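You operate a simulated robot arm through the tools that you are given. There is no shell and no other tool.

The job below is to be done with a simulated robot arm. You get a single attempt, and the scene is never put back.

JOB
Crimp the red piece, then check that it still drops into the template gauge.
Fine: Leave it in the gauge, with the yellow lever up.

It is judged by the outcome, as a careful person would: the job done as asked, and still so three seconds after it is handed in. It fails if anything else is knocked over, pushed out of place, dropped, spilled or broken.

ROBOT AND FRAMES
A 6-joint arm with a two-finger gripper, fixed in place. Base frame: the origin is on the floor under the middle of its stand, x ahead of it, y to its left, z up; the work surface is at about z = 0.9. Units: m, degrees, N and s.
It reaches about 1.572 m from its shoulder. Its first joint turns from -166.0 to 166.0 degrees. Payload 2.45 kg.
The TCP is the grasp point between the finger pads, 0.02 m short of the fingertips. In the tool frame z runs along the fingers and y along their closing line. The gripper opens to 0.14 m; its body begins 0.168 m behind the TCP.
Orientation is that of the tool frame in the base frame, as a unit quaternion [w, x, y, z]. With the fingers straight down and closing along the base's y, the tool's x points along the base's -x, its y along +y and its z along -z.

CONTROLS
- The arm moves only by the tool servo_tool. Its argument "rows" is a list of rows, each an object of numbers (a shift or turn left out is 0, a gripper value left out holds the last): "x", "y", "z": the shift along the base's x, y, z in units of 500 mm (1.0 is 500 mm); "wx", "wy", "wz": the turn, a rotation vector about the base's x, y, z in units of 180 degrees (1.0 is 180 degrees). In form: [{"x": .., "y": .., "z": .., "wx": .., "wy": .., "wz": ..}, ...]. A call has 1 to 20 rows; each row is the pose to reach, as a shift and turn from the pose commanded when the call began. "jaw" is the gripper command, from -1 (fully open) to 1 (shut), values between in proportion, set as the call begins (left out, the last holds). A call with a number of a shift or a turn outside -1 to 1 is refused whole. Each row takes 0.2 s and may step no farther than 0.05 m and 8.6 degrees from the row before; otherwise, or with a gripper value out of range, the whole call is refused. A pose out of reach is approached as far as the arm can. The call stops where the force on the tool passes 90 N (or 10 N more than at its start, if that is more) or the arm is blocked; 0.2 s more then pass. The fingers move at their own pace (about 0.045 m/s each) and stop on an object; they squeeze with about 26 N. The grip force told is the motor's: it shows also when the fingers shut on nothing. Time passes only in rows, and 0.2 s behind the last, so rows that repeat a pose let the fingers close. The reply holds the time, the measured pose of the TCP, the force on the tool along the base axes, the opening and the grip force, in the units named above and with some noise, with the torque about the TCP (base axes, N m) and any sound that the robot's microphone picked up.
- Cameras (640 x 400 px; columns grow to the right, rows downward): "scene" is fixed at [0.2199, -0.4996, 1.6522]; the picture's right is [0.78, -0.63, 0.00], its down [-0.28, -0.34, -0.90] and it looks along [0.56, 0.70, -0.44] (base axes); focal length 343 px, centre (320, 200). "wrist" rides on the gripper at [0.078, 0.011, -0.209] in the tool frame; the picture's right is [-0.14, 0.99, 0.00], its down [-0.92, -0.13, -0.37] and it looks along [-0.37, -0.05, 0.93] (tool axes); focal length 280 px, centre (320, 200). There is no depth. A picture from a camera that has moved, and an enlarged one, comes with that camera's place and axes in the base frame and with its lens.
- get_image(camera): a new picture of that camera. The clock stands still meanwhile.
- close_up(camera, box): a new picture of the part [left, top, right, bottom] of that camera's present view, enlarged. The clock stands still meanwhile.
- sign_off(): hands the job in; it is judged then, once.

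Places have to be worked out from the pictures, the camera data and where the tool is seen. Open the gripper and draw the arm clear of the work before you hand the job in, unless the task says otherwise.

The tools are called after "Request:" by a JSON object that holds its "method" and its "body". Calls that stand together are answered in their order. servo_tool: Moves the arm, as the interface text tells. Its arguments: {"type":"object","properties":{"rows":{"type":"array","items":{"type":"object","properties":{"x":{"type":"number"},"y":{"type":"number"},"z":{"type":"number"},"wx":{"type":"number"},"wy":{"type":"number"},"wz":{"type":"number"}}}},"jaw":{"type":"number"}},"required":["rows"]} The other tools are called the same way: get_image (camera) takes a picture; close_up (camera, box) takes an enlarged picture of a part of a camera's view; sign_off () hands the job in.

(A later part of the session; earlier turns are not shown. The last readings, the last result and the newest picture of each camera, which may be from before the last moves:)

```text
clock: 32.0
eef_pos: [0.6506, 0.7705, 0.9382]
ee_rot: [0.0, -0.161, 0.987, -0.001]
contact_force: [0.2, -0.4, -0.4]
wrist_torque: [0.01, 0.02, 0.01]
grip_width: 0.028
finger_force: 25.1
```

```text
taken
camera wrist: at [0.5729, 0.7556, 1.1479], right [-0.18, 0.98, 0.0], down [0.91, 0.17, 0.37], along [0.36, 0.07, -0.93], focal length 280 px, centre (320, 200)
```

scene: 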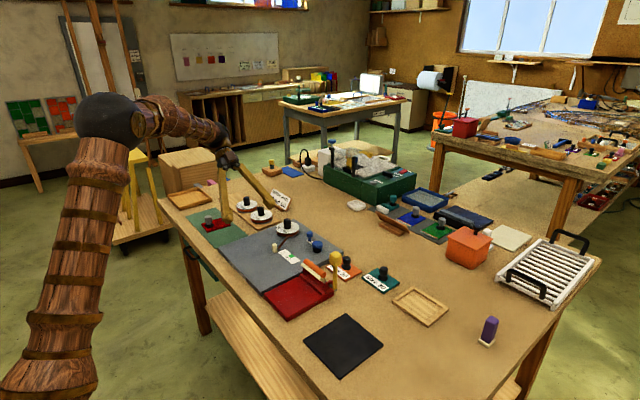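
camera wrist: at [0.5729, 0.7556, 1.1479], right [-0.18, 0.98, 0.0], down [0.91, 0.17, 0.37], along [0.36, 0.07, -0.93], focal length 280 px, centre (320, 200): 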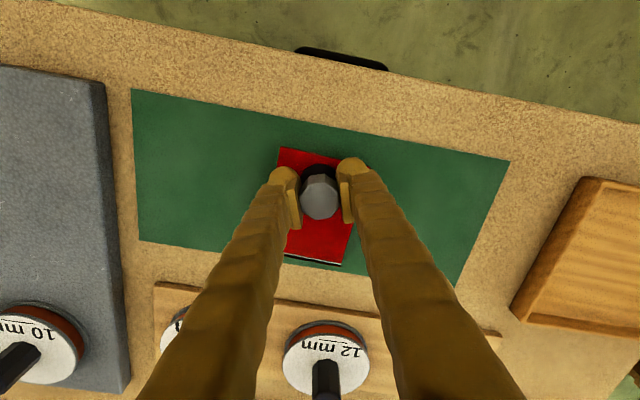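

Firm grip on the knob (28 mm, 25 N). Lifting straight up and rotating +4° to square the piece, then checking its attitude.

Request:
{"method": "servo_tool", "body": {"rows": [{"z": 0.02}, {"z": 0.06}, {"z": 0.12, "wz": 0.01}, {"z": 0.2, "wz": 0.022}, {"z": 0.28, "wz": 0.022}, {"z": 0.34, "wz": 0.022}, {"z": 0.34, "wz": 0.022}]}}

Request:
{"method": "get_image", "body": {"camera": "wrist"}}

Request:
{"method": "close_up", "body": {"camera": "wrist", "box": [260, 120, 380, 290]}}

Request:
{"method": "close_up", "body": {"camera": "scene", "box": [170, 110, 270, 220]}}

```text
clock: 33.6
eef_pos: [0.6498, 0.7725, 1.1085]
ee_rot: [0.0, -0.194, 0.981, 0.0]
contact_force: [0.4, 0.0, -1.5]
wrist_torque: [-0.04, 0.03, -0.01]
grip_width: 0.0276
finger_force: 25.1
```

```text
taken
camera wrist: at [0.5737, 0.7516, 1.3177], right [-0.25, 0.97, 0.0], down [0.9, 0.23, 0.37], along [0.36, 0.09, -0.93], focal length 280 px, centre (320, 200)
```

wrist: 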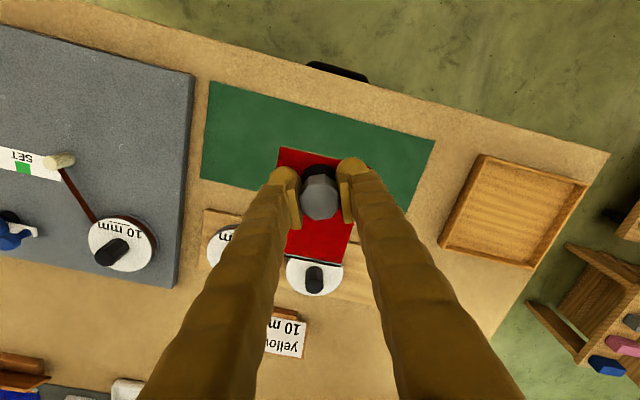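

```text
2.35 times, centred on (320, 205) of wrist
camera zoom: at [0.5737, 0.7516, 1.3177], right [-0.25, 0.97, 0.0], down [0.9, 0.23, 0.37], along [0.36, 0.09, -0.93], focal length 660 px, centre (320, 188)
```

zoom: 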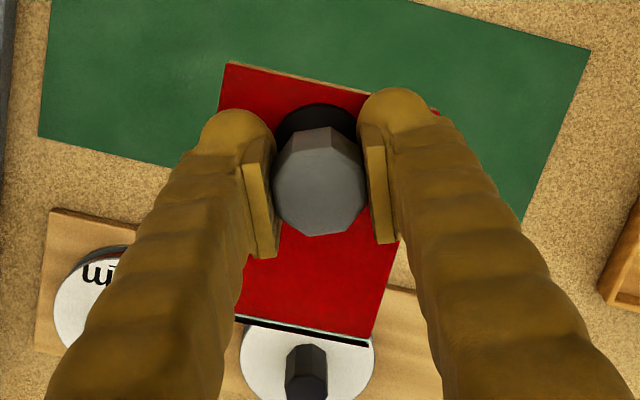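

```text
3.64 times, centred on (220, 165) of scene
camera zoom: at [0.2199, -0.4996, 1.6522], right [0.78, -0.63, 0.0], down [-0.28, -0.34, -0.9], along [0.56, 0.7, -0.44], focal length 1248 px, centre (684, 327)
```

zoom: 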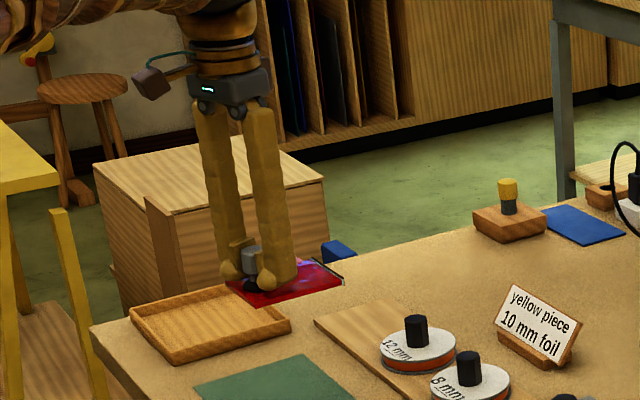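

The piece hangs level. I'll zoom to measure its present yaw precisely before going to the crimper.

Request:
{"method": "close_up", "body": {"camera": "wrist", "box": [270, 135, 350, 195]}}

Request:
{"method": "close_up", "body": {"camera": "wrist", "box": [270, 215, 360, 275]}}

```text
6.67 times, centred on (310, 165) of wrist
camera zoom: at [0.5737, 0.7516, 1.3177], right [-0.25, 0.97, 0.0], down [0.9, 0.23, 0.37], along [0.36, 0.09, -0.93], focal length 1869 px, centre (387, 433)
```

zoom: 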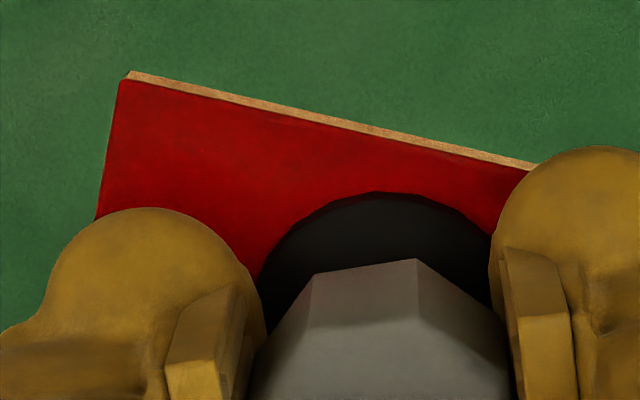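

```text
6.67 times, centred on (315, 245) of wrist
camera zoom: at [0.5737, 0.7516, 1.3177], right [-0.25, 0.97, 0.0], down [0.9, 0.23, 0.37], along [0.36, 0.09, -0.93], focal length 1869 px, centre (353, -100)
```

zoom: 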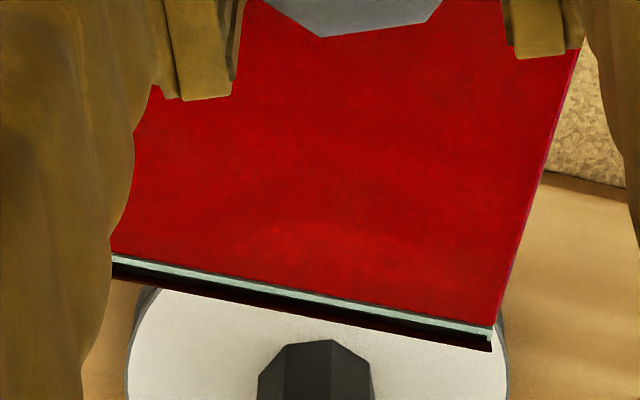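

The piece's measured yaw is now about +1.6°; I'll take that out and carry it at height toward the crimper, stopping short above the grey board.

Request:
{"method": "servo_tool", "body": {"rows": [{"y": -0.04, "wz": -0.004}, {"y": -0.1, "wz": -0.009}, {"y": -0.18, "wz": -0.009}, {"y": -0.26, "wz": -0.009}, {"y": -0.34, "wz": -0.009}, {"y": -0.42, "wz": -0.009}, {"y": -0.5, "wz": -0.009}, {"y": -0.58, "wz": -0.009}, {"y": -0.66, "wz": -0.009}, {"y": -0.74, "wz": -0.009}, {"y": -0.82, "wz": -0.009}, {"y": -0.9, "wz": -0.009}, {"y": -0.96, "wz": -0.009}, {"y": -1.0, "wz": -0.009}, {"y": -1.0, "wz": -0.009}]}}

Request:
{"method": "servo_tool", "body": {"rows": [{"x": -0.01, "y": -0.05}, {"x": -0.02, "y": -0.1}, {"x": -0.03, "y": -0.15}, {"x": -0.04, "y": -0.165}, {"x": -0.04, "y": -0.165}]}}

Request:
{"method": "get_image", "body": {"camera": "wrist"}}

Request:
{"method": "close_up", "body": {"camera": "scene", "box": [230, 170, 370, 320]}}

```text
clock: 36.8
eef_pos: [0.6517, 0.2713, 1.1089]
ee_rot: [0.0, -0.18, 0.984, 0.001]
contact_force: [0.5, 0.3, -2.0]
wrist_torque: [-0.01, 0.04, 0.04]
grip_width: 0.0276
finger_force: 25.2
```

```text
clock: 38.0
eef_pos: [0.6313, 0.1891, 1.1094]
ee_rot: [-0.001, -0.182, 0.983, 0.0]
contact_force: [0.4, 0.3, -1.2]
wrist_torque: [-0.03, 0.02, -0.02]
grip_width: 0.0278
finger_force: 24.7
```

```text
taken
camera wrist: at [0.5542, 0.1703, 1.3186], right [-0.22, 0.97, 0.0], down [0.91, 0.21, 0.37], along [0.36, 0.08, -0.93], focal length 280 px, centre (320, 200)
```

wrist: 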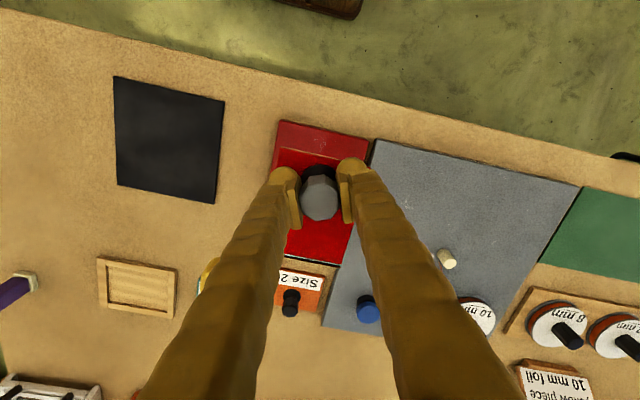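

```text
2.67 times, centred on (300, 245) of scene
camera zoom: at [0.2199, -0.4996, 1.6522], right [0.78, -0.63, 0.0], down [-0.28, -0.34, -0.9], along [0.56, 0.7, -0.44], focal length 915 px, centre (373, 80)
```

zoom: 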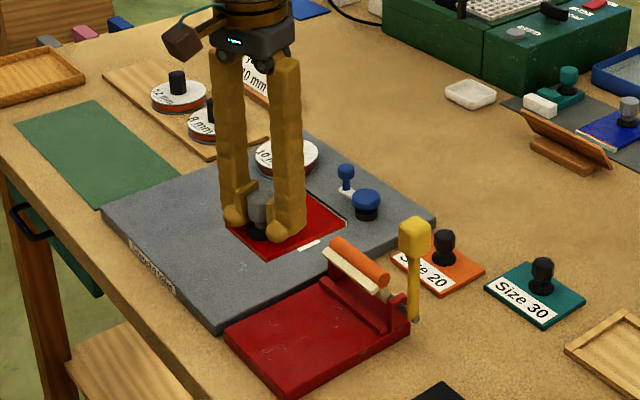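

Piece is over the crimper. Zooming the wrist view to compare the piece's rear edge to the bed's front edge.

Request:
{"method": "close_up", "body": {"camera": "wrist", "box": [260, 110, 380, 190]}}

Request:
{"method": "close_up", "body": {"camera": "wrist", "box": [270, 210, 360, 270]}}

```text
5.00 times, centred on (320, 150) of wrist
camera zoom: at [0.5542, 0.1703, 1.3186], right [-0.22, 0.97, 0.0], down [0.91, 0.21, 0.37], along [0.36, 0.08, -0.93], focal length 1402 px, centre (320, 450)
```

zoom: 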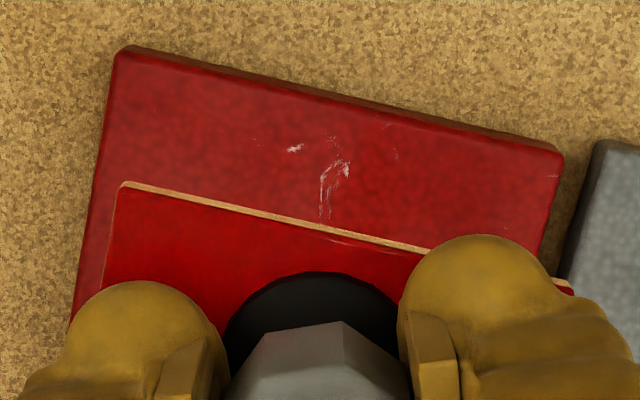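

```text
6.67 times, centred on (315, 240) of wrist
camera zoom: at [0.5542, 0.1703, 1.3186], right [-0.22, 0.97, 0.0], down [0.91, 0.21, 0.37], along [0.36, 0.08, -0.93], focal length 1869 px, centre (353, -67)
```

zoom: 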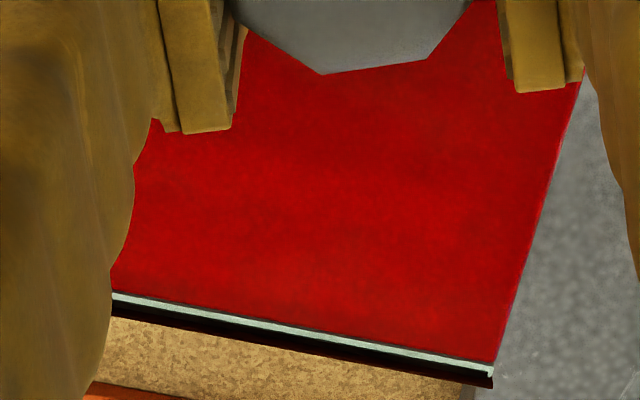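

Bed front edge at x≈0.6095 and y 0.126–0.253, square to the base; the piece's yaw now ≈ 0–0.7° and its centre y≈0.188. The foil edge leads the TCP by 0.0815. I'll descend to just above the bed with the foil edge ~13 mm short of the fence.

Request:
{"method": "servo_tool", "body": {"rows": [{"x": 0.01, "z": -0.05}, {"x": 0.02, "z": -0.11}, {"x": 0.0274, "z": -0.17}, {"x": 0.0274, "z": -0.22}, {"x": 0.0274, "z": -0.26}, {"x": 0.0274, "z": -0.285}, {"x": 0.0274, "z": -0.295}, {"x": 0.0274, "z": -0.295}]}}

Request:
{"method": "close_up", "body": {"camera": "scene", "box": [250, 220, 370, 320]}}

Request:
{"method": "get_image", "body": {"camera": "wrist"}}

```text
clock: 39.8
eef_pos: [0.6441, 0.1889, 0.9604]
ee_rot: [0.001, -0.181, 0.984, 0.001]
contact_force: [1.2, -0.1, -1.6]
wrist_torque: [0.04, 0.05, -0.01]
grip_width: 0.0279
finger_force: 25.2
```

```text
4.00 times, centred on (310, 270) of scene
camera zoom: at [0.2199, -0.4996, 1.6522], right [0.78, -0.63, 0.0], down [-0.28, -0.34, -0.9], along [0.56, 0.7, -0.44], focal length 1373 px, centre (360, -80)
```

zoom: 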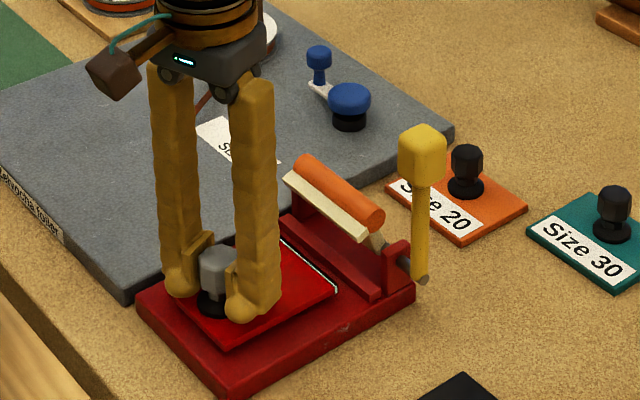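

```text
taken
camera wrist: at [0.5675, 0.1699, 1.1704], right [-0.22, 0.97, 0.0], down [0.91, 0.21, 0.37], along [0.36, 0.08, -0.93], focal length 280 px, centre (320, 200)
```

wrist: 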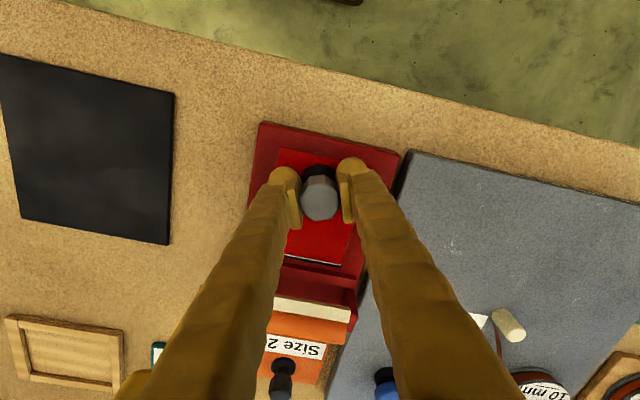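

Piece hovers just above the bed short of the fence. Zooming the gap to the fence.

Request:
{"method": "close_up", "body": {"camera": "wrist", "box": [265, 220, 375, 300]}}

Request:
{"method": "close_up", "body": {"camera": "scene", "box": [285, 260, 365, 310]}}

```text
5.00 times, centred on (320, 260) of wrist
camera zoom: at [0.5675, 0.1699, 1.1704], right [-0.22, 0.97, 0.0], down [0.91, 0.21, 0.37], along [0.36, 0.08, -0.93], focal length 1402 px, centre (320, -100)
```

zoom: 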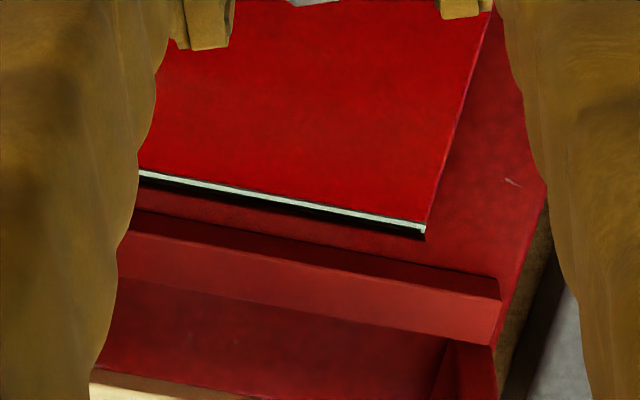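

```text
8.00 times, centred on (325, 285) of scene
camera zoom: at [0.2199, -0.4996, 1.6522], right [0.78, -0.63, 0.0], down [-0.28, -0.34, -0.9], along [0.56, 0.7, -0.44], focal length 2745 px, centre (280, -480)
```

zoom: 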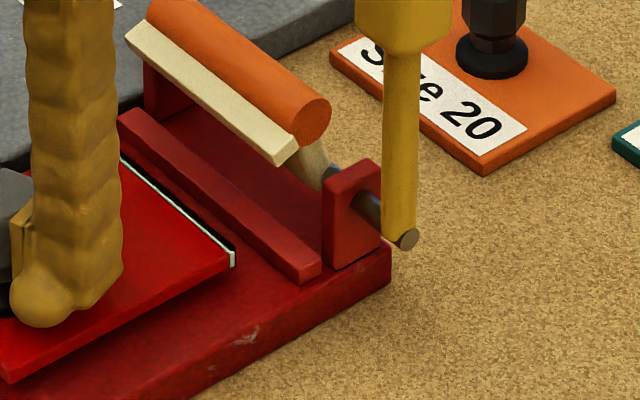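

Piece edge and fence are parallel within ~0.5°, gap about 16 mm. Lowering carefully in small steps to find the bed.

Request:
{"method": "servo_tool", "body": {"rows": [{"z": -0.004}, {"z": -0.007}, {"z": -0.007}]}}

Request:
{"method": "servo_tool", "body": {"rows": [{"z": -0.002}, {"z": -0.002}]}}

Request:
{"method": "servo_tool", "body": {"rows": [{"z": -0.002}, {"z": -0.002}]}}

```text
clock: 40.6
eef_pos: [0.6456, 0.1887, 0.9579]
ee_rot: [0.0, -0.18, 0.984, 0.0]
contact_force: [0.2, 0.3, -2.5]
wrist_torque: [0.0, 0.05, -0.02]
grip_width: 0.0279
finger_force: 25.3
```

```text
clock: 41.2
eef_pos: [0.645, 0.1885, 0.9567]
ee_rot: [0.0, -0.18, 0.984, 0.001]
contact_force: [-0.1, 1.0, -1.0]
wrist_torque: [0.01, 0.02, 0.0]
grip_width: 0.0279
finger_force: 25.0
```

```text
clock: 41.8
eef_pos: [0.6455, 0.1897, 0.955]
ee_rot: [-0.001, -0.181, 0.984, 0.001]
contact_force: [-1.2, -0.3, -1.4]
wrist_torque: [0.01, 0.04, 0.02]
grip_width: 0.0277
finger_force: 24.8
```

No contact yet (only the ~1.5 N piece weight). Continuing down.

Request:
{"method": "servo_tool", "body": {"rows": [{"z": -0.002}, {"z": -0.002}]}}

Request:
{"method": "servo_tool", "body": {"rows": [{"z": -0.002}, {"z": -0.002}]}}

Request:
{"method": "close_up", "body": {"camera": "scene", "box": [265, 260, 345, 320]}}

```text
clock: 42.4
eef_pos: [0.6446, 0.1888, 0.9548]
ee_rot: [0.0, -0.181, 0.983, 0.0]
contact_force: [-0.2, 1.0, -1.9]
wrist_torque: [-0.01, 0.04, -0.02]
grip_width: 0.0277
finger_force: 25.3
```

```text
clock: 43.0
eef_pos: [0.6445, 0.188, 0.954]
ee_rot: [0.001, -0.181, 0.983, 0.0]
contact_force: [0.4, 0.5, -1.9]
wrist_torque: [0.02, 0.05, 0.0]
grip_width: 0.0279
finger_force: 25.1
```

```text
6.67 times, centred on (305, 290) of scene
camera zoom: at [0.2199, -0.4996, 1.6522], right [0.78, -0.63, 0.0], down [-0.28, -0.34, -0.9], along [0.56, 0.7, -0.44], focal length 2288 px, centre (420, -400)
```

zoom: 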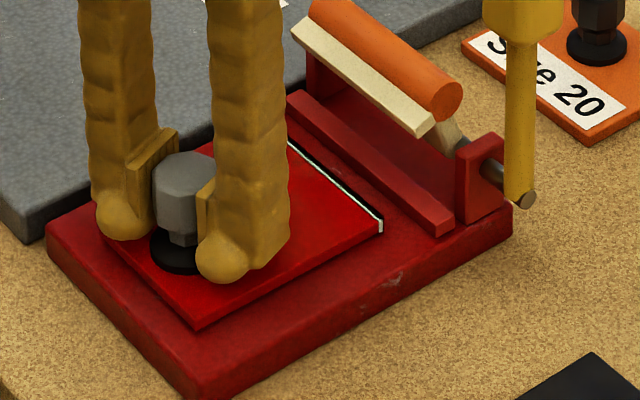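

Still free. Continuing in 1 mm steps.

Request:
{"method": "servo_tool", "body": {"rows": [{"z": -0.002}, {"z": -0.002}]}}

Request:
{"method": "servo_tool", "body": {"rows": [{"z": -0.002}, {"z": -0.002}]}}

```text
clock: 43.6
eef_pos: [0.645, 0.1893, 0.9536]
ee_rot: [0.0, -0.181, 0.983, 0.0]
contact_force: [-1.0, -0.8, -0.8]
wrist_torque: [-0.01, 0.04, -0.02]
grip_width: 0.0277
finger_force: 24.3
```

```text
clock: 44.2
eef_pos: [0.6432, 0.1886, 0.9522]
ee_rot: [0.0, -0.181, 0.983, 0.0]
contact_force: [-1.2, -0.3, 4.6]
wrist_torque: [0.26, -0.47, 0.02]
grip_width: 0.0276
finger_force: 24.7
```

Contact with the bed at TCP z≈0.952 (front corner first). I'll lift 1 mm and slide toward the fence 9 mm, then in 1 mm steps watching the x force.

Request:
{"method": "servo_tool", "body": {"rows": [{"z": 0.002}, {"z": 0.002, "x": 0.004}, {"z": 0.002, "x": 0.01}, {"z": 0.002, "x": 0.016}, {"z": 0.002, "x": 0.018}, {"z": 0.002, "x": 0.018}]}}

Request:
{"method": "servo_tool", "body": {"rows": [{"x": 0.002}, {"x": 0.002}]}}

Request:
{"method": "servo_tool", "body": {"rows": [{"x": 0.002}, {"x": 0.002}]}}

```text
clock: 45.6
eef_pos: [0.6547, 0.1897, 0.9526]
ee_rot: [0.0, -0.181, 0.984, 0.0]
contact_force: [-0.4, -0.3, -1.4]
wrist_torque: [-0.02, 0.02, 0.0]
grip_width: 0.028
finger_force: 24.8
```

```text
clock: 46.2
eef_pos: [0.6549, 0.1895, 0.9517]
ee_rot: [0.0, -0.18, 0.984, 0.0]
contact_force: [0.0, 0.1, -2.1]
wrist_torque: [0.03, 0.06, 0.04]
grip_width: 0.0278
finger_force: 25.0
```

```text
clock: 46.8
eef_pos: [0.6554, 0.1895, 0.9521]
ee_rot: [0.0, -0.181, 0.983, 0.0]
contact_force: [0.8, -0.3, -2.0]
wrist_torque: [0.0, 0.06, 0.01]
grip_width: 0.0275
finger_force: 24.6
```

No fence contact yet; checking the remaining gap from both cameras.

Request:
{"method": "close_up", "body": {"camera": "wrist", "box": [265, 220, 375, 300]}}

Request:
{"method": "close_up", "body": {"camera": "scene", "box": [295, 260, 355, 300]}}

```text
5.00 times, centred on (320, 260) of wrist
camera zoom: at [0.5794, 0.1705, 1.1624], right [-0.22, 0.97, 0.0], down [0.91, 0.21, 0.37], along [0.36, 0.08, -0.93], focal length 1402 px, centre (320, -100)
```

zoom: 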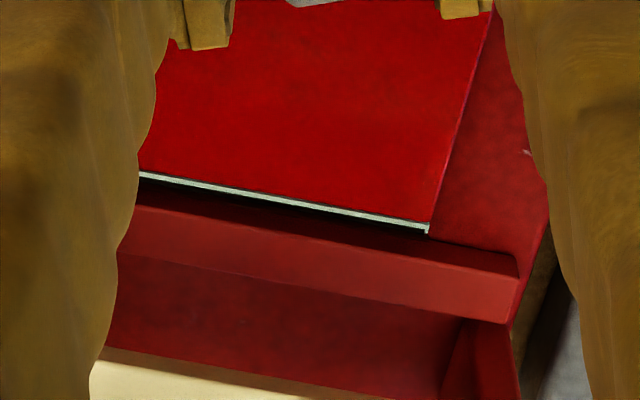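

```text
10.00 times, centred on (325, 280) of scene
camera zoom: at [0.2199, -0.4996, 1.6522], right [0.78, -0.63, 0.0], down [-0.28, -0.34, -0.9], along [0.56, 0.7, -0.44], focal length 3432 px, centre (270, -600)
```

zoom: 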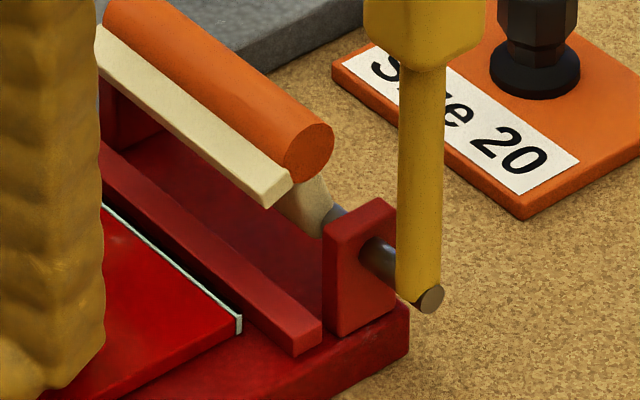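

About 5 mm of gap remains, and the edges look parallel. Continuing to slide in small steps.

Request:
{"method": "servo_tool", "body": {"rows": [{"x": 0.003}, {"x": 0.005}, {"x": 0.005}]}}

Request:
{"method": "servo_tool", "body": {"rows": [{"x": 0.002}, {"x": 0.002}]}}

Request:
{"method": "servo_tool", "body": {"rows": [{"x": 0.002}, {"x": 0.002}]}}

```text
clock: 47.6
eef_pos: [0.6583, 0.1892, 0.9526]
ee_rot: [0.001, -0.181, 0.984, 0.0]
contact_force: [0.0, 0.1, -1.4]
wrist_torque: [0.02, -0.01, -0.01]
grip_width: 0.0275
finger_force: 25.1
```

```text
clock: 48.2
eef_pos: [0.6589, 0.1877, 0.9534]
ee_rot: [0.0, -0.18, 0.984, 0.0]
contact_force: [0.6, 0.1, -1.5]
wrist_torque: [0.01, 0.02, 0.01]
grip_width: 0.0277
finger_force: 25.1
```

```text
clock: 48.8
eef_pos: [0.6596, 0.1892, 0.954]
ee_rot: [0.0, -0.18, 0.984, 0.0]
contact_force: [0.1, -0.4, -2.1]
wrist_torque: [0.0, 0.05, -0.01]
grip_width: 0.0277
finger_force: 25.2
```

Request:
{"method": "close_up", "body": {"camera": "wrist", "box": [265, 220, 375, 300]}}

Request:
{"method": "servo_tool", "body": {"rows": [{"x": 0.002}, {"x": 0.002}]}}

```text
5.00 times, centred on (320, 260) of wrist
camera zoom: at [0.5833, 0.1703, 1.1627], right [-0.22, 0.97, 0.0], down [0.91, 0.21, 0.37], along [0.36, 0.08, -0.93], focal length 1402 px, centre (320, -100)
```

zoom: 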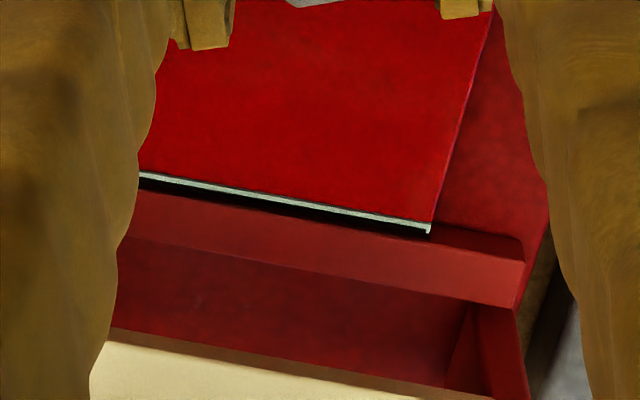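

```text
clock: 49.4
eef_pos: [0.6614, 0.1888, 0.9527]
ee_rot: [0.0, -0.181, 0.983, 0.0]
contact_force: [-5.1, 0.5, -2.5]
wrist_torque: [-0.03, 0.05, -0.13]
grip_width: 0.0278
finger_force: 25.1
```

Fence contact (−5 N in x). Now I lower 1 mm to seat it on the bed.

Request:
{"method": "servo_tool", "body": {"rows": [{"z": -0.0015}, {"z": -0.002}, {"z": -0.002}]}}

Request:
{"method": "close_up", "body": {"camera": "wrist", "box": [265, 220, 375, 300]}}

Request:
{"method": "close_up", "body": {"camera": "scene", "box": [265, 255, 345, 315]}}

```text
clock: 50.2
eef_pos: [0.6608, 0.1889, 0.9517]
ee_rot: [0.0, -0.18, 0.984, -0.001]
contact_force: [-15.1, 3.6, 5.2]
wrist_torque: [0.13, -0.16, -0.25]
grip_width: 0.0279
finger_force: 25.1
```

```text
5.00 times, centred on (320, 260) of wrist
camera zoom: at [0.5843, 0.1701, 1.1622], right [-0.22, 0.97, 0.0], down [0.91, 0.21, 0.37], along [0.36, 0.08, -0.93], focal length 1402 px, centre (320, -100)
```

zoom: 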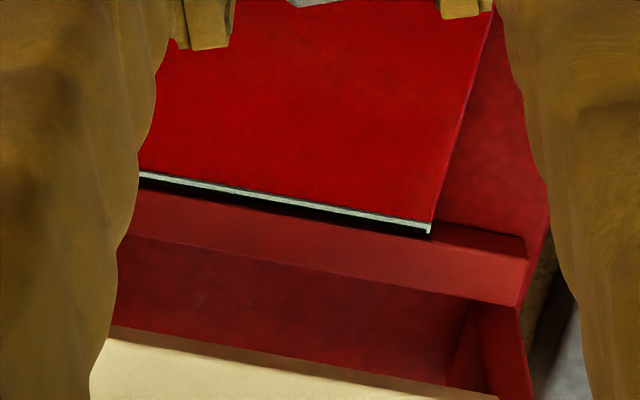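

```text
6.67 times, centred on (305, 285) of scene
camera zoom: at [0.2199, -0.4996, 1.6522], right [0.78, -0.63, 0.0], down [-0.28, -0.34, -0.9], along [0.56, 0.7, -0.44], focal length 2288 px, centre (420, -367)
```

zoom: 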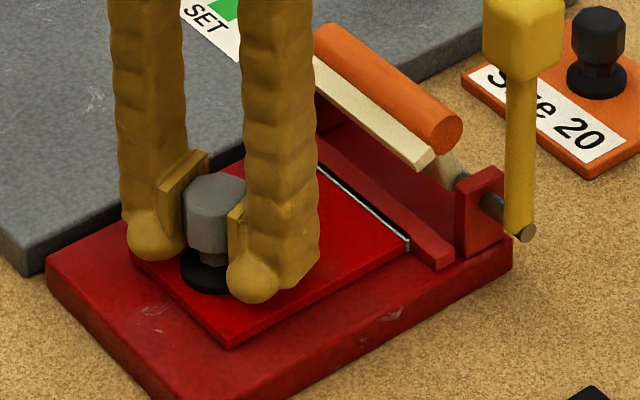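

Piece is seated against fence and bed. Relaxing the x push by ~0.7 mm, then opening the jaws partway.

Request:
{"method": "servo_tool", "body": {"rows": [{"x": -0.0014, "z": 0.0005}, {"x": -0.0014, "z": 0.0005}]}}

Request:
{"method": "servo_tool", "body": {"rows": [{}, {}, {}, {}], "jaw": 0.14}}

Request:
{"method": "close_up", "body": {"camera": "wrist", "box": [245, 110, 395, 310]}}

```text
clock: 50.8
eef_pos: [0.6611, 0.189, 0.9513]
ee_rot: [-0.001, -0.18, 0.984, 0.0]
contact_force: [-0.4, -2.1, 0.8]
wrist_torque: [0.06, -0.12, -0.17]
grip_width: 0.0276
finger_force: 24.6
```

```text
clock: 51.8
eef_pos: [0.6597, 0.1885, 0.9531]
ee_rot: [0.0, -0.181, 0.984, 0.001]
contact_force: [-0.4, -0.9, 0.7]
wrist_torque: [0.01, 0.03, 0.02]
grip_width: 0.0602
finger_force: 0.0
```

```text
2.00 times, centred on (320, 210) of wrist
camera zoom: at [0.5838, 0.1704, 1.1619], right [-0.22, 0.97, 0.0], down [0.91, 0.21, 0.37], along [0.36, 0.08, -0.93], focal length 561 px, centre (320, 180)
```

zoom: 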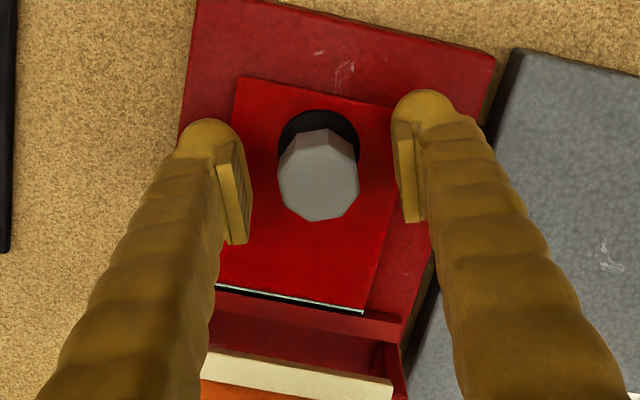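

Released cleanly with the piece against the fence. Rising straight up, squaring the gripper yaw back to zero, and looking down on it.

Request:
{"method": "servo_tool", "body": {"rows": [{"z": 0.02}, {"z": 0.06}, {"z": 0.12}, {"z": 0.2}, {"z": 0.28, "wz": -0.03}, {"z": 0.36, "wz": -0.06}, {"z": 0.42, "wz": -0.09}, {"z": 0.46, "wz": -0.116}, {"z": 0.46, "wz": -0.116}]}}

Request:
{"method": "get_image", "body": {"camera": "wrist"}}

Request:
{"method": "close_up", "body": {"camera": "scene", "box": [260, 235, 360, 315]}}

```text
clock: 53.8
eef_pos: [0.6581, 0.1886, 1.1828]
ee_rot: [0.0, 0.001, 1.0, 0.0]
contact_force: [-0.4, 0.1, 0.9]
wrist_torque: [0.03, -0.02, 0.02]
grip_width: 0.0602
finger_force: 0.1
```

```text
taken
camera wrist: at [0.5802, 0.1985, 1.393], right [0.14, 0.99, 0.0], down [0.92, -0.13, 0.37], along [0.37, -0.05, -0.93], focal length 280 px, centre (320, 200)
```

wrist: 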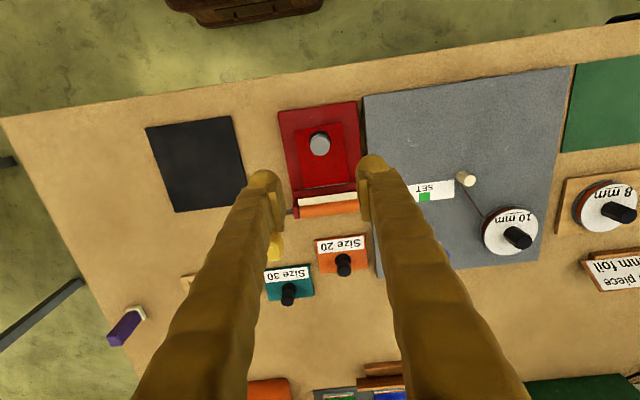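

```text
5.00 times, centred on (310, 275) of scene
camera zoom: at [0.2199, -0.4996, 1.6522], right [0.78, -0.63, 0.0], down [-0.28, -0.34, -0.9], along [0.56, 0.7, -0.44], focal length 1716 px, centre (370, -175)
```

zoom: 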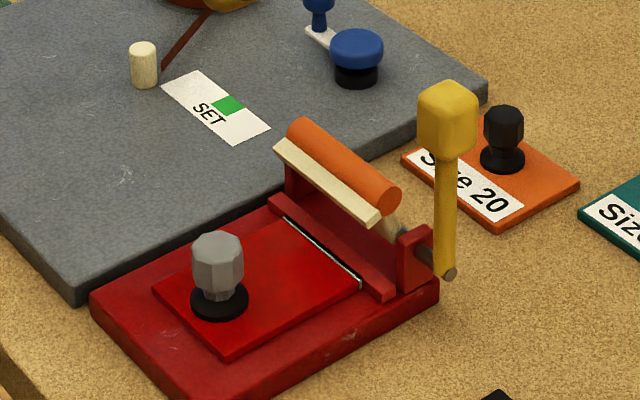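

Piece sits well against the fence. Now to localize the lever knob accurately, I move above and behind it with jaws fully open.

Request:
{"method": "servo_tool", "body": {"rows": [{"z": 0.06, "y": -0.03}, {"z": 0.12, "y": -0.08}, {"z": 0.17, "y": -0.12, "x": 0.01}, {"z": 0.17, "y": -0.157, "x": 0.01}, {"z": 0.17, "y": -0.157, "x": 0.01}], "jaw": -1}}

Request:
{"method": "get_image", "body": {"camera": "wrist"}}

Request:
{"method": "close_up", "body": {"camera": "wrist", "box": [270, 130, 390, 230]}}

```text
clock: 55.0
eef_pos: [0.6645, 0.1096, 1.2671]
ee_rot: [0.001, 0.0, 1.0, 0.0]
contact_force: [-0.2, 0.6, 0.4]
wrist_torque: [-0.01, 0.03, -0.01]
grip_width: 0.14
finger_force: 0.0
```

```text
taken
camera wrist: at [0.5873, 0.1192, 1.4768], right [0.14, 0.99, 0.0], down [0.92, -0.13, 0.37], along [0.37, -0.05, -0.93], focal length 280 px, centre (320, 200)
```

wrist: 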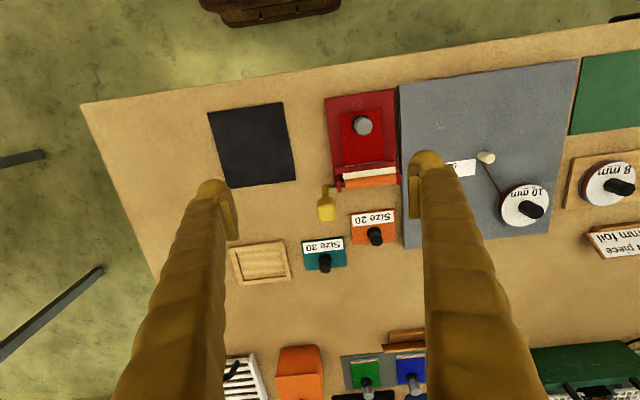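

```text
4.00 times, centred on (330, 180) of wrist
camera zoom: at [0.5873, 0.1192, 1.4768], right [0.14, 0.99, 0.0], down [0.92, -0.13, 0.37], along [0.37, -0.05, -0.93], focal length 1122 px, centre (280, 280)
```

zoom: 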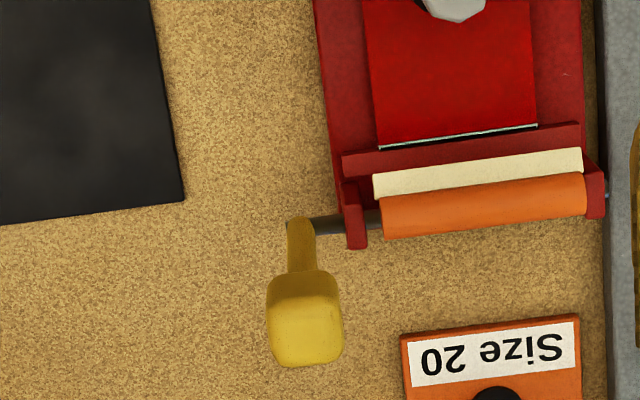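

Lever: axle end at (0.770, z 0.953), knob centre about (0.769, 0.104, 1.066), ~29 mm wide. I'll go above it with jaws at ~8 cm and check centring before descending.

Request:
{"method": "servo_tool", "body": {"rows": [{"x": 0.06, "y": -0.003}, {"x": 0.12, "y": -0.006}, {"x": 0.18, "y": -0.01, "z": -0.03}, {"x": 0.209, "y": -0.0112, "z": -0.08}, {"x": 0.209, "y": -0.0112, "z": -0.13}, {"x": 0.209, "y": -0.0112, "z": -0.17}, {"x": 0.209, "y": -0.0112, "z": -0.17}], "jaw": -0.14}}

Request:
{"method": "get_image", "body": {"camera": "wrist"}}

Request:
{"method": "close_up", "body": {"camera": "scene", "box": [260, 180, 400, 290]}}

```text
clock: 56.6
eef_pos: [0.771, 0.1039, 1.1848]
ee_rot: [-0.001, 0.0, 1.0, 0.0]
contact_force: [0.8, 0.1, 0.2]
wrist_torque: [-0.02, 0.0, 0.0]
grip_width: 0.08
finger_force: 0.0
```

```text
taken
camera wrist: at [0.692, 0.1144, 1.3937], right [0.14, 0.99, 0.0], down [0.92, -0.13, 0.37], along [0.36, -0.05, -0.93], focal length 280 px, centre (320, 200)
```

wrist: 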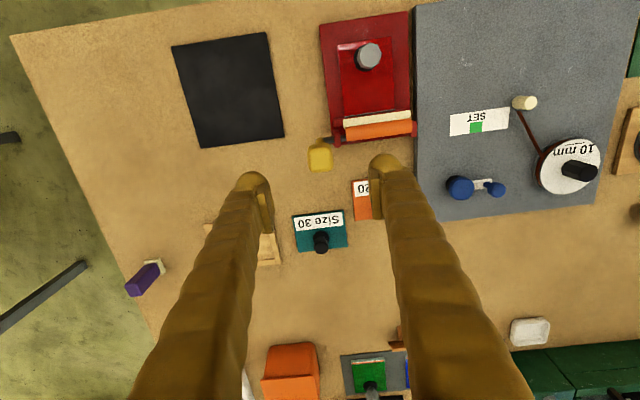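

```text
3.64 times, centred on (330, 235) of scene
camera zoom: at [0.2199, -0.4996, 1.6522], right [0.78, -0.63, 0.0], down [-0.28, -0.34, -0.9], along [0.56, 0.7, -0.44], focal length 1248 px, centre (284, 73)
```

zoom: 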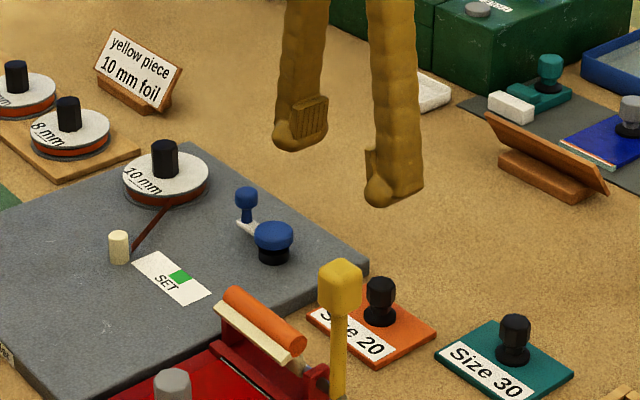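

Request:
{"method": "close_up", "body": {"camera": "wrist", "box": [290, 130, 350, 180]}}

```text
8.00 times, centred on (320, 155) of wrist
camera zoom: at [0.692, 0.1144, 1.3937], right [0.14, 0.99, 0.0], down [0.92, -0.13, 0.37], along [0.36, -0.05, -0.93], focal length 2243 px, centre (320, 560)
```

zoom: 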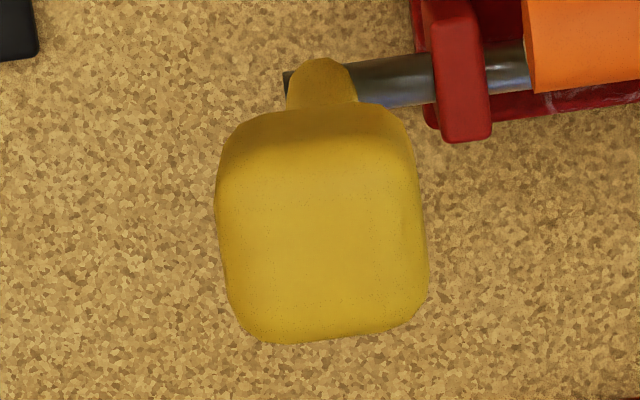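

Knob centre y≈0.1037, aligned with the TCP. Descending around the knob to z≈1.066 and narrowing the jaws to 45 mm to check centring.

Request:
{"method": "servo_tool", "body": {"rows": [{"z": -0.05, "x": -0.003}, {"z": -0.1, "x": -0.003}, {"z": -0.15, "x": -0.003}, {"z": -0.19, "x": -0.003}, {"z": -0.22, "x": -0.003}, {"z": -0.236, "x": -0.003}, {"z": -0.236, "x": -0.003}]}}

Request:
{"method": "servo_tool", "body": {"rows": [{}, {}, {}], "jaw": 0.357}}

Request:
{"method": "close_up", "body": {"camera": "wrist", "box": [260, 140, 380, 240]}}

Request:
{"method": "close_up", "body": {"camera": "scene", "box": [280, 200, 400, 300]}}

```text
clock: 58.2
eef_pos: [0.7667, 0.1034, 1.0649]
ee_rot: [0.0, 0.0, 1.0, 0.0]
contact_force: [-0.8, 0.3, -0.1]
wrist_torque: [0.01, 0.01, 0.01]
grip_width: 0.0797
finger_force: 0.0
```

```text
clock: 59.0
eef_pos: [0.7666, 0.1032, 1.0651]
ee_rot: [-0.001, 0.0, 1.0, 0.001]
contact_force: [-0.2, 0.5, 0.0]
wrist_torque: [0.0, -0.02, -0.01]
grip_width: 0.0452
finger_force: 0.0
```

```text
4.00 times, centred on (320, 190) of wrist
camera zoom: at [0.6893, 0.1141, 1.2739], right [0.14, 0.99, 0.0], down [0.92, -0.13, 0.37], along [0.37, -0.05, -0.93], focal length 1122 px, centre (320, 240)
```

zoom: 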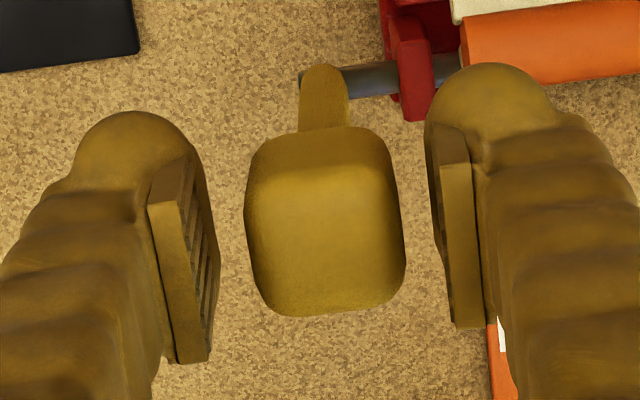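

```text
4.00 times, centred on (340, 250) of scene
camera zoom: at [0.2199, -0.4996, 1.6522], right [0.78, -0.63, 0.0], down [-0.28, -0.34, -0.9], along [0.56, 0.7, -0.44], focal length 1373 px, centre (240, 0)
```

zoom: 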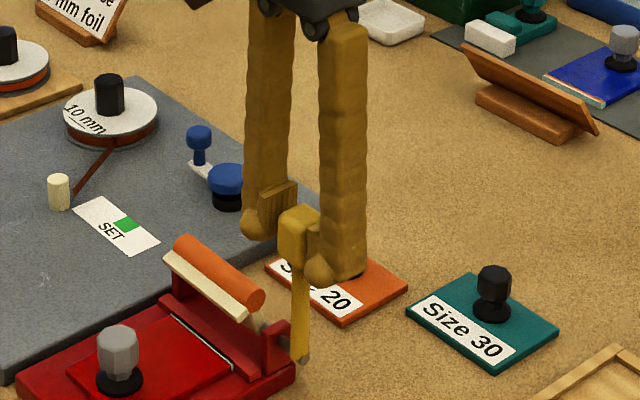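

Nearly centred (≈0.7 mm off). I adjust slightly and close on the knob.

Request:
{"method": "servo_tool", "body": {"rows": [{"y": 0.0014, "x": 0.004}, {"y": 0.0014, "x": 0.004}, {"y": 0.0014, "x": 0.004}, {"y": 0.0014, "x": 0.004}, {"y": 0.0014, "x": 0.004}], "jaw": 1}}

Request:
{"method": "close_up", "body": {"camera": "wrist", "box": [260, 100, 420, 240]}}

```text
clock: 60.2
eef_pos: [0.7686, 0.1045, 1.0637]
ee_rot: [-0.001, 0.0, 1.0, 0.0]
contact_force: [-12.4, 1.4, 1.3]
wrist_torque: [0.02, 0.54, 0.02]
grip_width: 0.0289
finger_force: 45.3
```

```text
2.86 times, centred on (340, 170) of wrist
camera zoom: at [0.6913, 0.115, 1.2738], right [0.14, 0.99, 0.0], down [0.92, -0.13, 0.37], along [0.36, -0.05, -0.93], focal length 801 px, centre (263, 286)
```

zoom: 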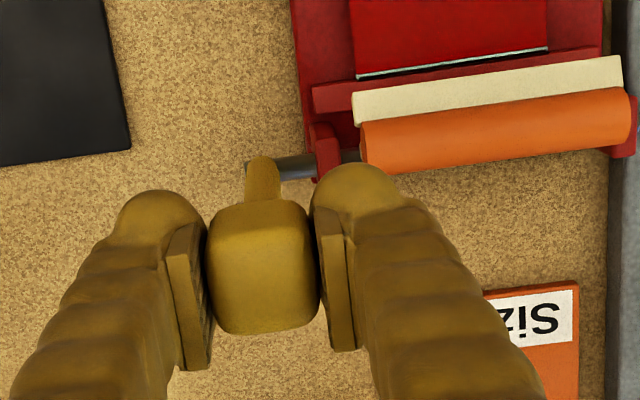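

Gripped; the −12 N in x suggests the lever is against its upright stop, so it only swings toward −x. Starting the arc around the axle, first to 30°, checking forces.

Request:
{"method": "servo_tool", "body": {"rows": [{"x": -0.004}, {"x": -0.0233, "z": -0.0008}, {"x": -0.0426, "z": -0.0034}, {"x": -0.0615, "z": -0.0076}, {"x": -0.0799, "z": -0.0134}, {"x": -0.0978, "z": -0.0208}, {"x": -0.115, "z": -0.0297}]}}

Request:
{"method": "close_up", "body": {"camera": "scene", "box": [260, 200, 380, 300]}}

```text
clock: 61.8
eef_pos: [0.7136, 0.1053, 1.0485]
ee_rot: [0.0, 0.0, 1.0, 0.0]
contact_force: [12.6, -14.1, 4.5]
wrist_torque: [-0.12, -1.42, 0.04]
grip_width: 0.029
finger_force: 44.9
```

```text
4.00 times, centred on (320, 250) of scene
camera zoom: at [0.2199, -0.4996, 1.6522], right [0.78, -0.63, 0.0], down [-0.28, -0.34, -0.9], along [0.56, 0.7, -0.44], focal length 1373 px, centre (320, 0)
```

zoom: 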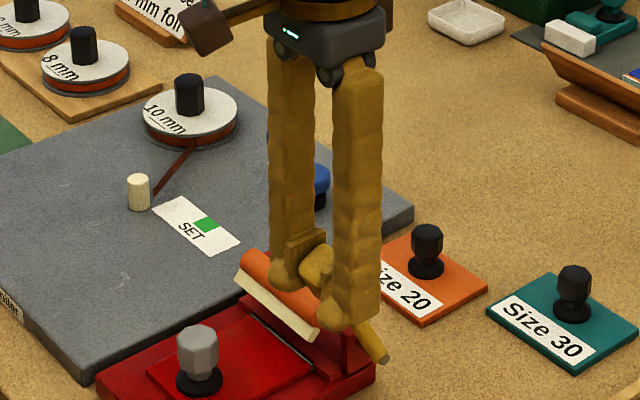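

The flap rotates with the lever; modest resistance. There is a −14 N side load, so I ease y by 1 mm and continue the arc to 60°.

Request:
{"method": "servo_tool", "body": {"rows": [{"x": -0.0163, "y": -0.001, "z": -0.0104}, {"x": -0.0317, "y": -0.002, "z": -0.0222}, {"x": -0.046, "y": -0.002, "z": -0.0353}, {"x": -0.0591, "y": -0.002, "z": -0.0496}, {"x": -0.0709, "y": -0.002, "z": -0.065}, {"x": -0.0813, "y": -0.002, "z": -0.0813}]}}

Request:
{"method": "close_up", "body": {"camera": "scene", "box": [250, 210, 370, 310]}}

```text
clock: 63.2
eef_pos: [0.6712, 0.1048, 1.0082]
ee_rot: [0.0, 0.0, 1.0, 0.0]
contact_force: [10.7, -15.3, 8.1]
wrist_torque: [-0.21, -1.39, -0.04]
grip_width: 0.029
finger_force: 44.8
```

```text
4.00 times, centred on (310, 260) of scene
camera zoom: at [0.2199, -0.4996, 1.6522], right [0.78, -0.63, 0.0], down [-0.28, -0.34, -0.9], along [0.56, 0.7, -0.44], focal length 1373 px, centre (360, -40)
```

zoom: 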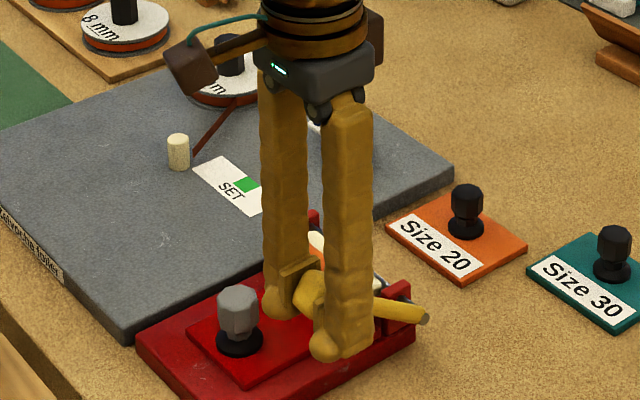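

Lever at about 60°, fingers clear of the piece's knob. Easing y another 1.5 mm and continuing to 78°.

Request:
{"method": "servo_tool", "body": {"rows": [{"x": -0.0089, "y": -0.0015, "z": -0.0172}, {"x": -0.0163, "y": -0.003, "z": -0.0351}, {"x": -0.0221, "y": -0.003, "z": -0.0535}, {"x": -0.0248, "y": -0.003, "z": -0.065}]}}

Request:
{"method": "close_up", "body": {"camera": "scene", "box": [250, 220, 370, 320]}}

Request:
{"method": "get_image", "body": {"camera": "wrist"}}

```text
clock: 64.2
eef_pos: [0.6598, 0.1042, 0.9734]
ee_rot: [-0.001, 0.001, 1.0, 0.0]
contact_force: [-0.8, 39.8, 0.5]
wrist_torque: [-0.54, -0.06, 0.03]
grip_width: 0.0263
finger_force: 45.4
```

```text
4.00 times, centred on (310, 270) of scene
camera zoom: at [0.2199, -0.4996, 1.6522], right [0.78, -0.63, 0.0], down [-0.28, -0.34, -0.9], along [0.56, 0.7, -0.44], focal length 1373 px, centre (360, -80)
```

zoom: 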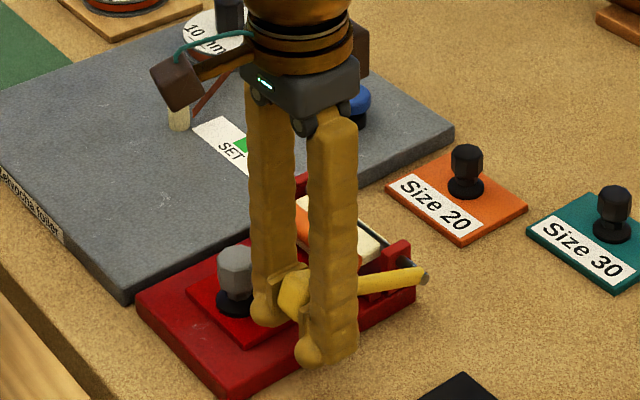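

```text
taken
camera wrist: at [0.582, 0.1148, 1.1843], right [0.14, 0.99, 0.0], down [0.92, -0.13, 0.37], along [0.36, -0.05, -0.93], focal length 280 px, centre (320, 200)
```

wrist: 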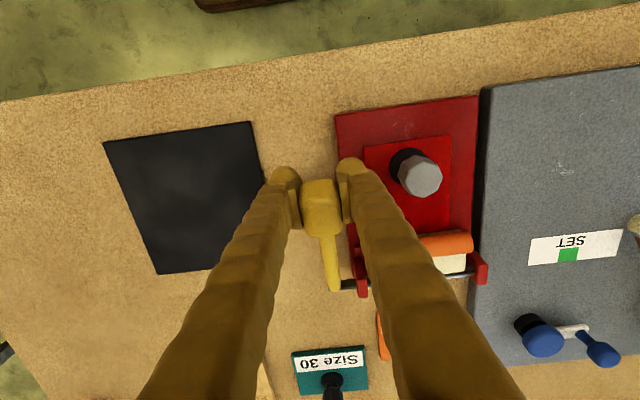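

The side load flipped to +40 N from my last y change, so the lateral stiffness is high. I relieve it by moving +1.1 mm in y and re-check.

Request:
{"method": "servo_tool", "body": {"rows": [{"y": 0.001}, {"y": 0.0022}, {"y": 0.0022}]}}

Request:
{"method": "close_up", "body": {"camera": "wrist", "box": [270, 140, 490, 310]}}

Request:
{"method": "close_up", "body": {"camera": "scene", "box": [270, 240, 350, 310]}}

```text
clock: 65.0
eef_pos: [0.6607, 0.1048, 0.9755]
ee_rot: [0.0, 0.0, 1.0, 0.0]
contact_force: [5.3, 34.9, -19.1]
wrist_torque: [-0.54, 1.72, -0.03]
grip_width: 0.0264
finger_force: 44.7
```

```text
2.35 times, centred on (380, 225) of wrist
camera zoom: at [0.5819, 0.115, 1.1856], right [0.14, 0.99, 0.0], down [0.92, -0.13, 0.37], along [0.36, -0.05, -0.93], focal length 660 px, centre (179, 141)
```

zoom: 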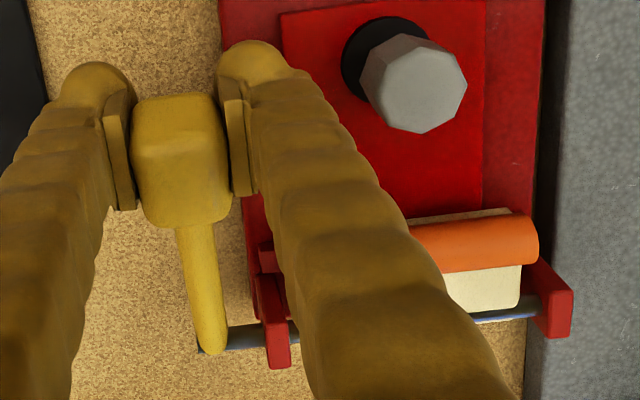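

```text
5.71 times, centred on (310, 275) of scene
camera zoom: at [0.2199, -0.4996, 1.6522], right [0.78, -0.63, 0.0], down [-0.28, -0.34, -0.9], along [0.56, 0.7, -0.44], focal length 1961 px, centre (377, -229)
```

zoom: 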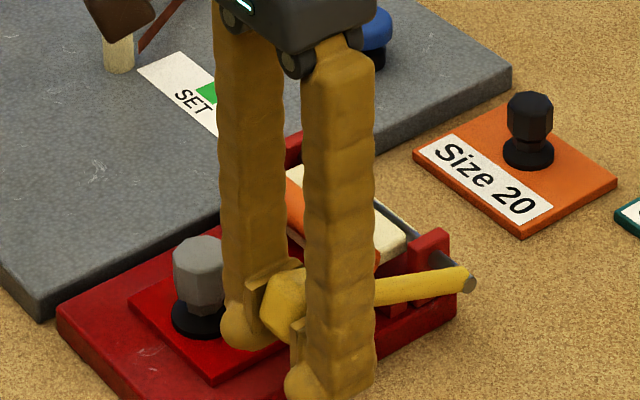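

The knob has slipped ~2 cm up in the pads: the lever stays at about 67° because resistance rises there. I'll open the jaws to let go, rise, and then press from above with closed fingertips instead.

Request:
{"method": "servo_tool", "body": {"rows": [{}, {}, {}, {}], "jaw": 0.0}}

Request:
{"method": "close_up", "body": {"camera": "wrist", "box": [240, 130, 500, 310]}}

Request:
{"method": "close_up", "body": {"camera": "scene", "box": [260, 230, 360, 310]}}

```text
clock: 66.0
eef_pos: [0.6602, 0.1042, 0.9762]
ee_rot: [0.001, 0.0, 1.0, 0.001]
contact_force: [-0.6, 0.1, -0.1]
wrist_torque: [-0.04, -0.01, -0.01]
grip_width: 0.0702
finger_force: 0.0
```

```text
2.22 times, centred on (370, 220) of wrist
camera zoom: at [0.5818, 0.1146, 1.186], right [0.14, 0.99, 0.0], down [0.92, -0.13, 0.37], along [0.37, -0.05, -0.93], focal length 623 px, centre (209, 156)
```

zoom: 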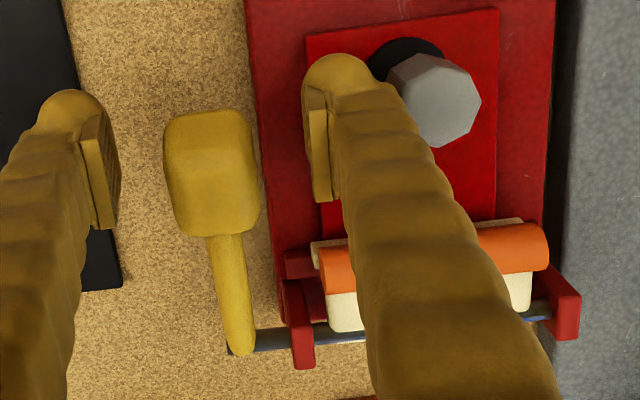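

```text
5.00 times, centred on (310, 270) of scene
camera zoom: at [0.2199, -0.4996, 1.6522], right [0.78, -0.63, 0.0], down [-0.28, -0.34, -0.9], along [0.56, 0.7, -0.44], focal length 1716 px, centre (370, -150)
```

zoom: 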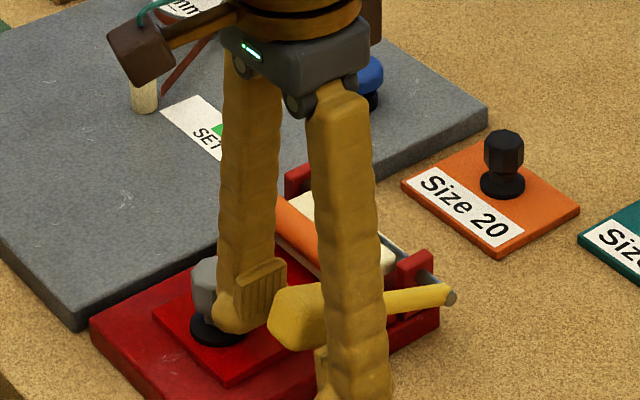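

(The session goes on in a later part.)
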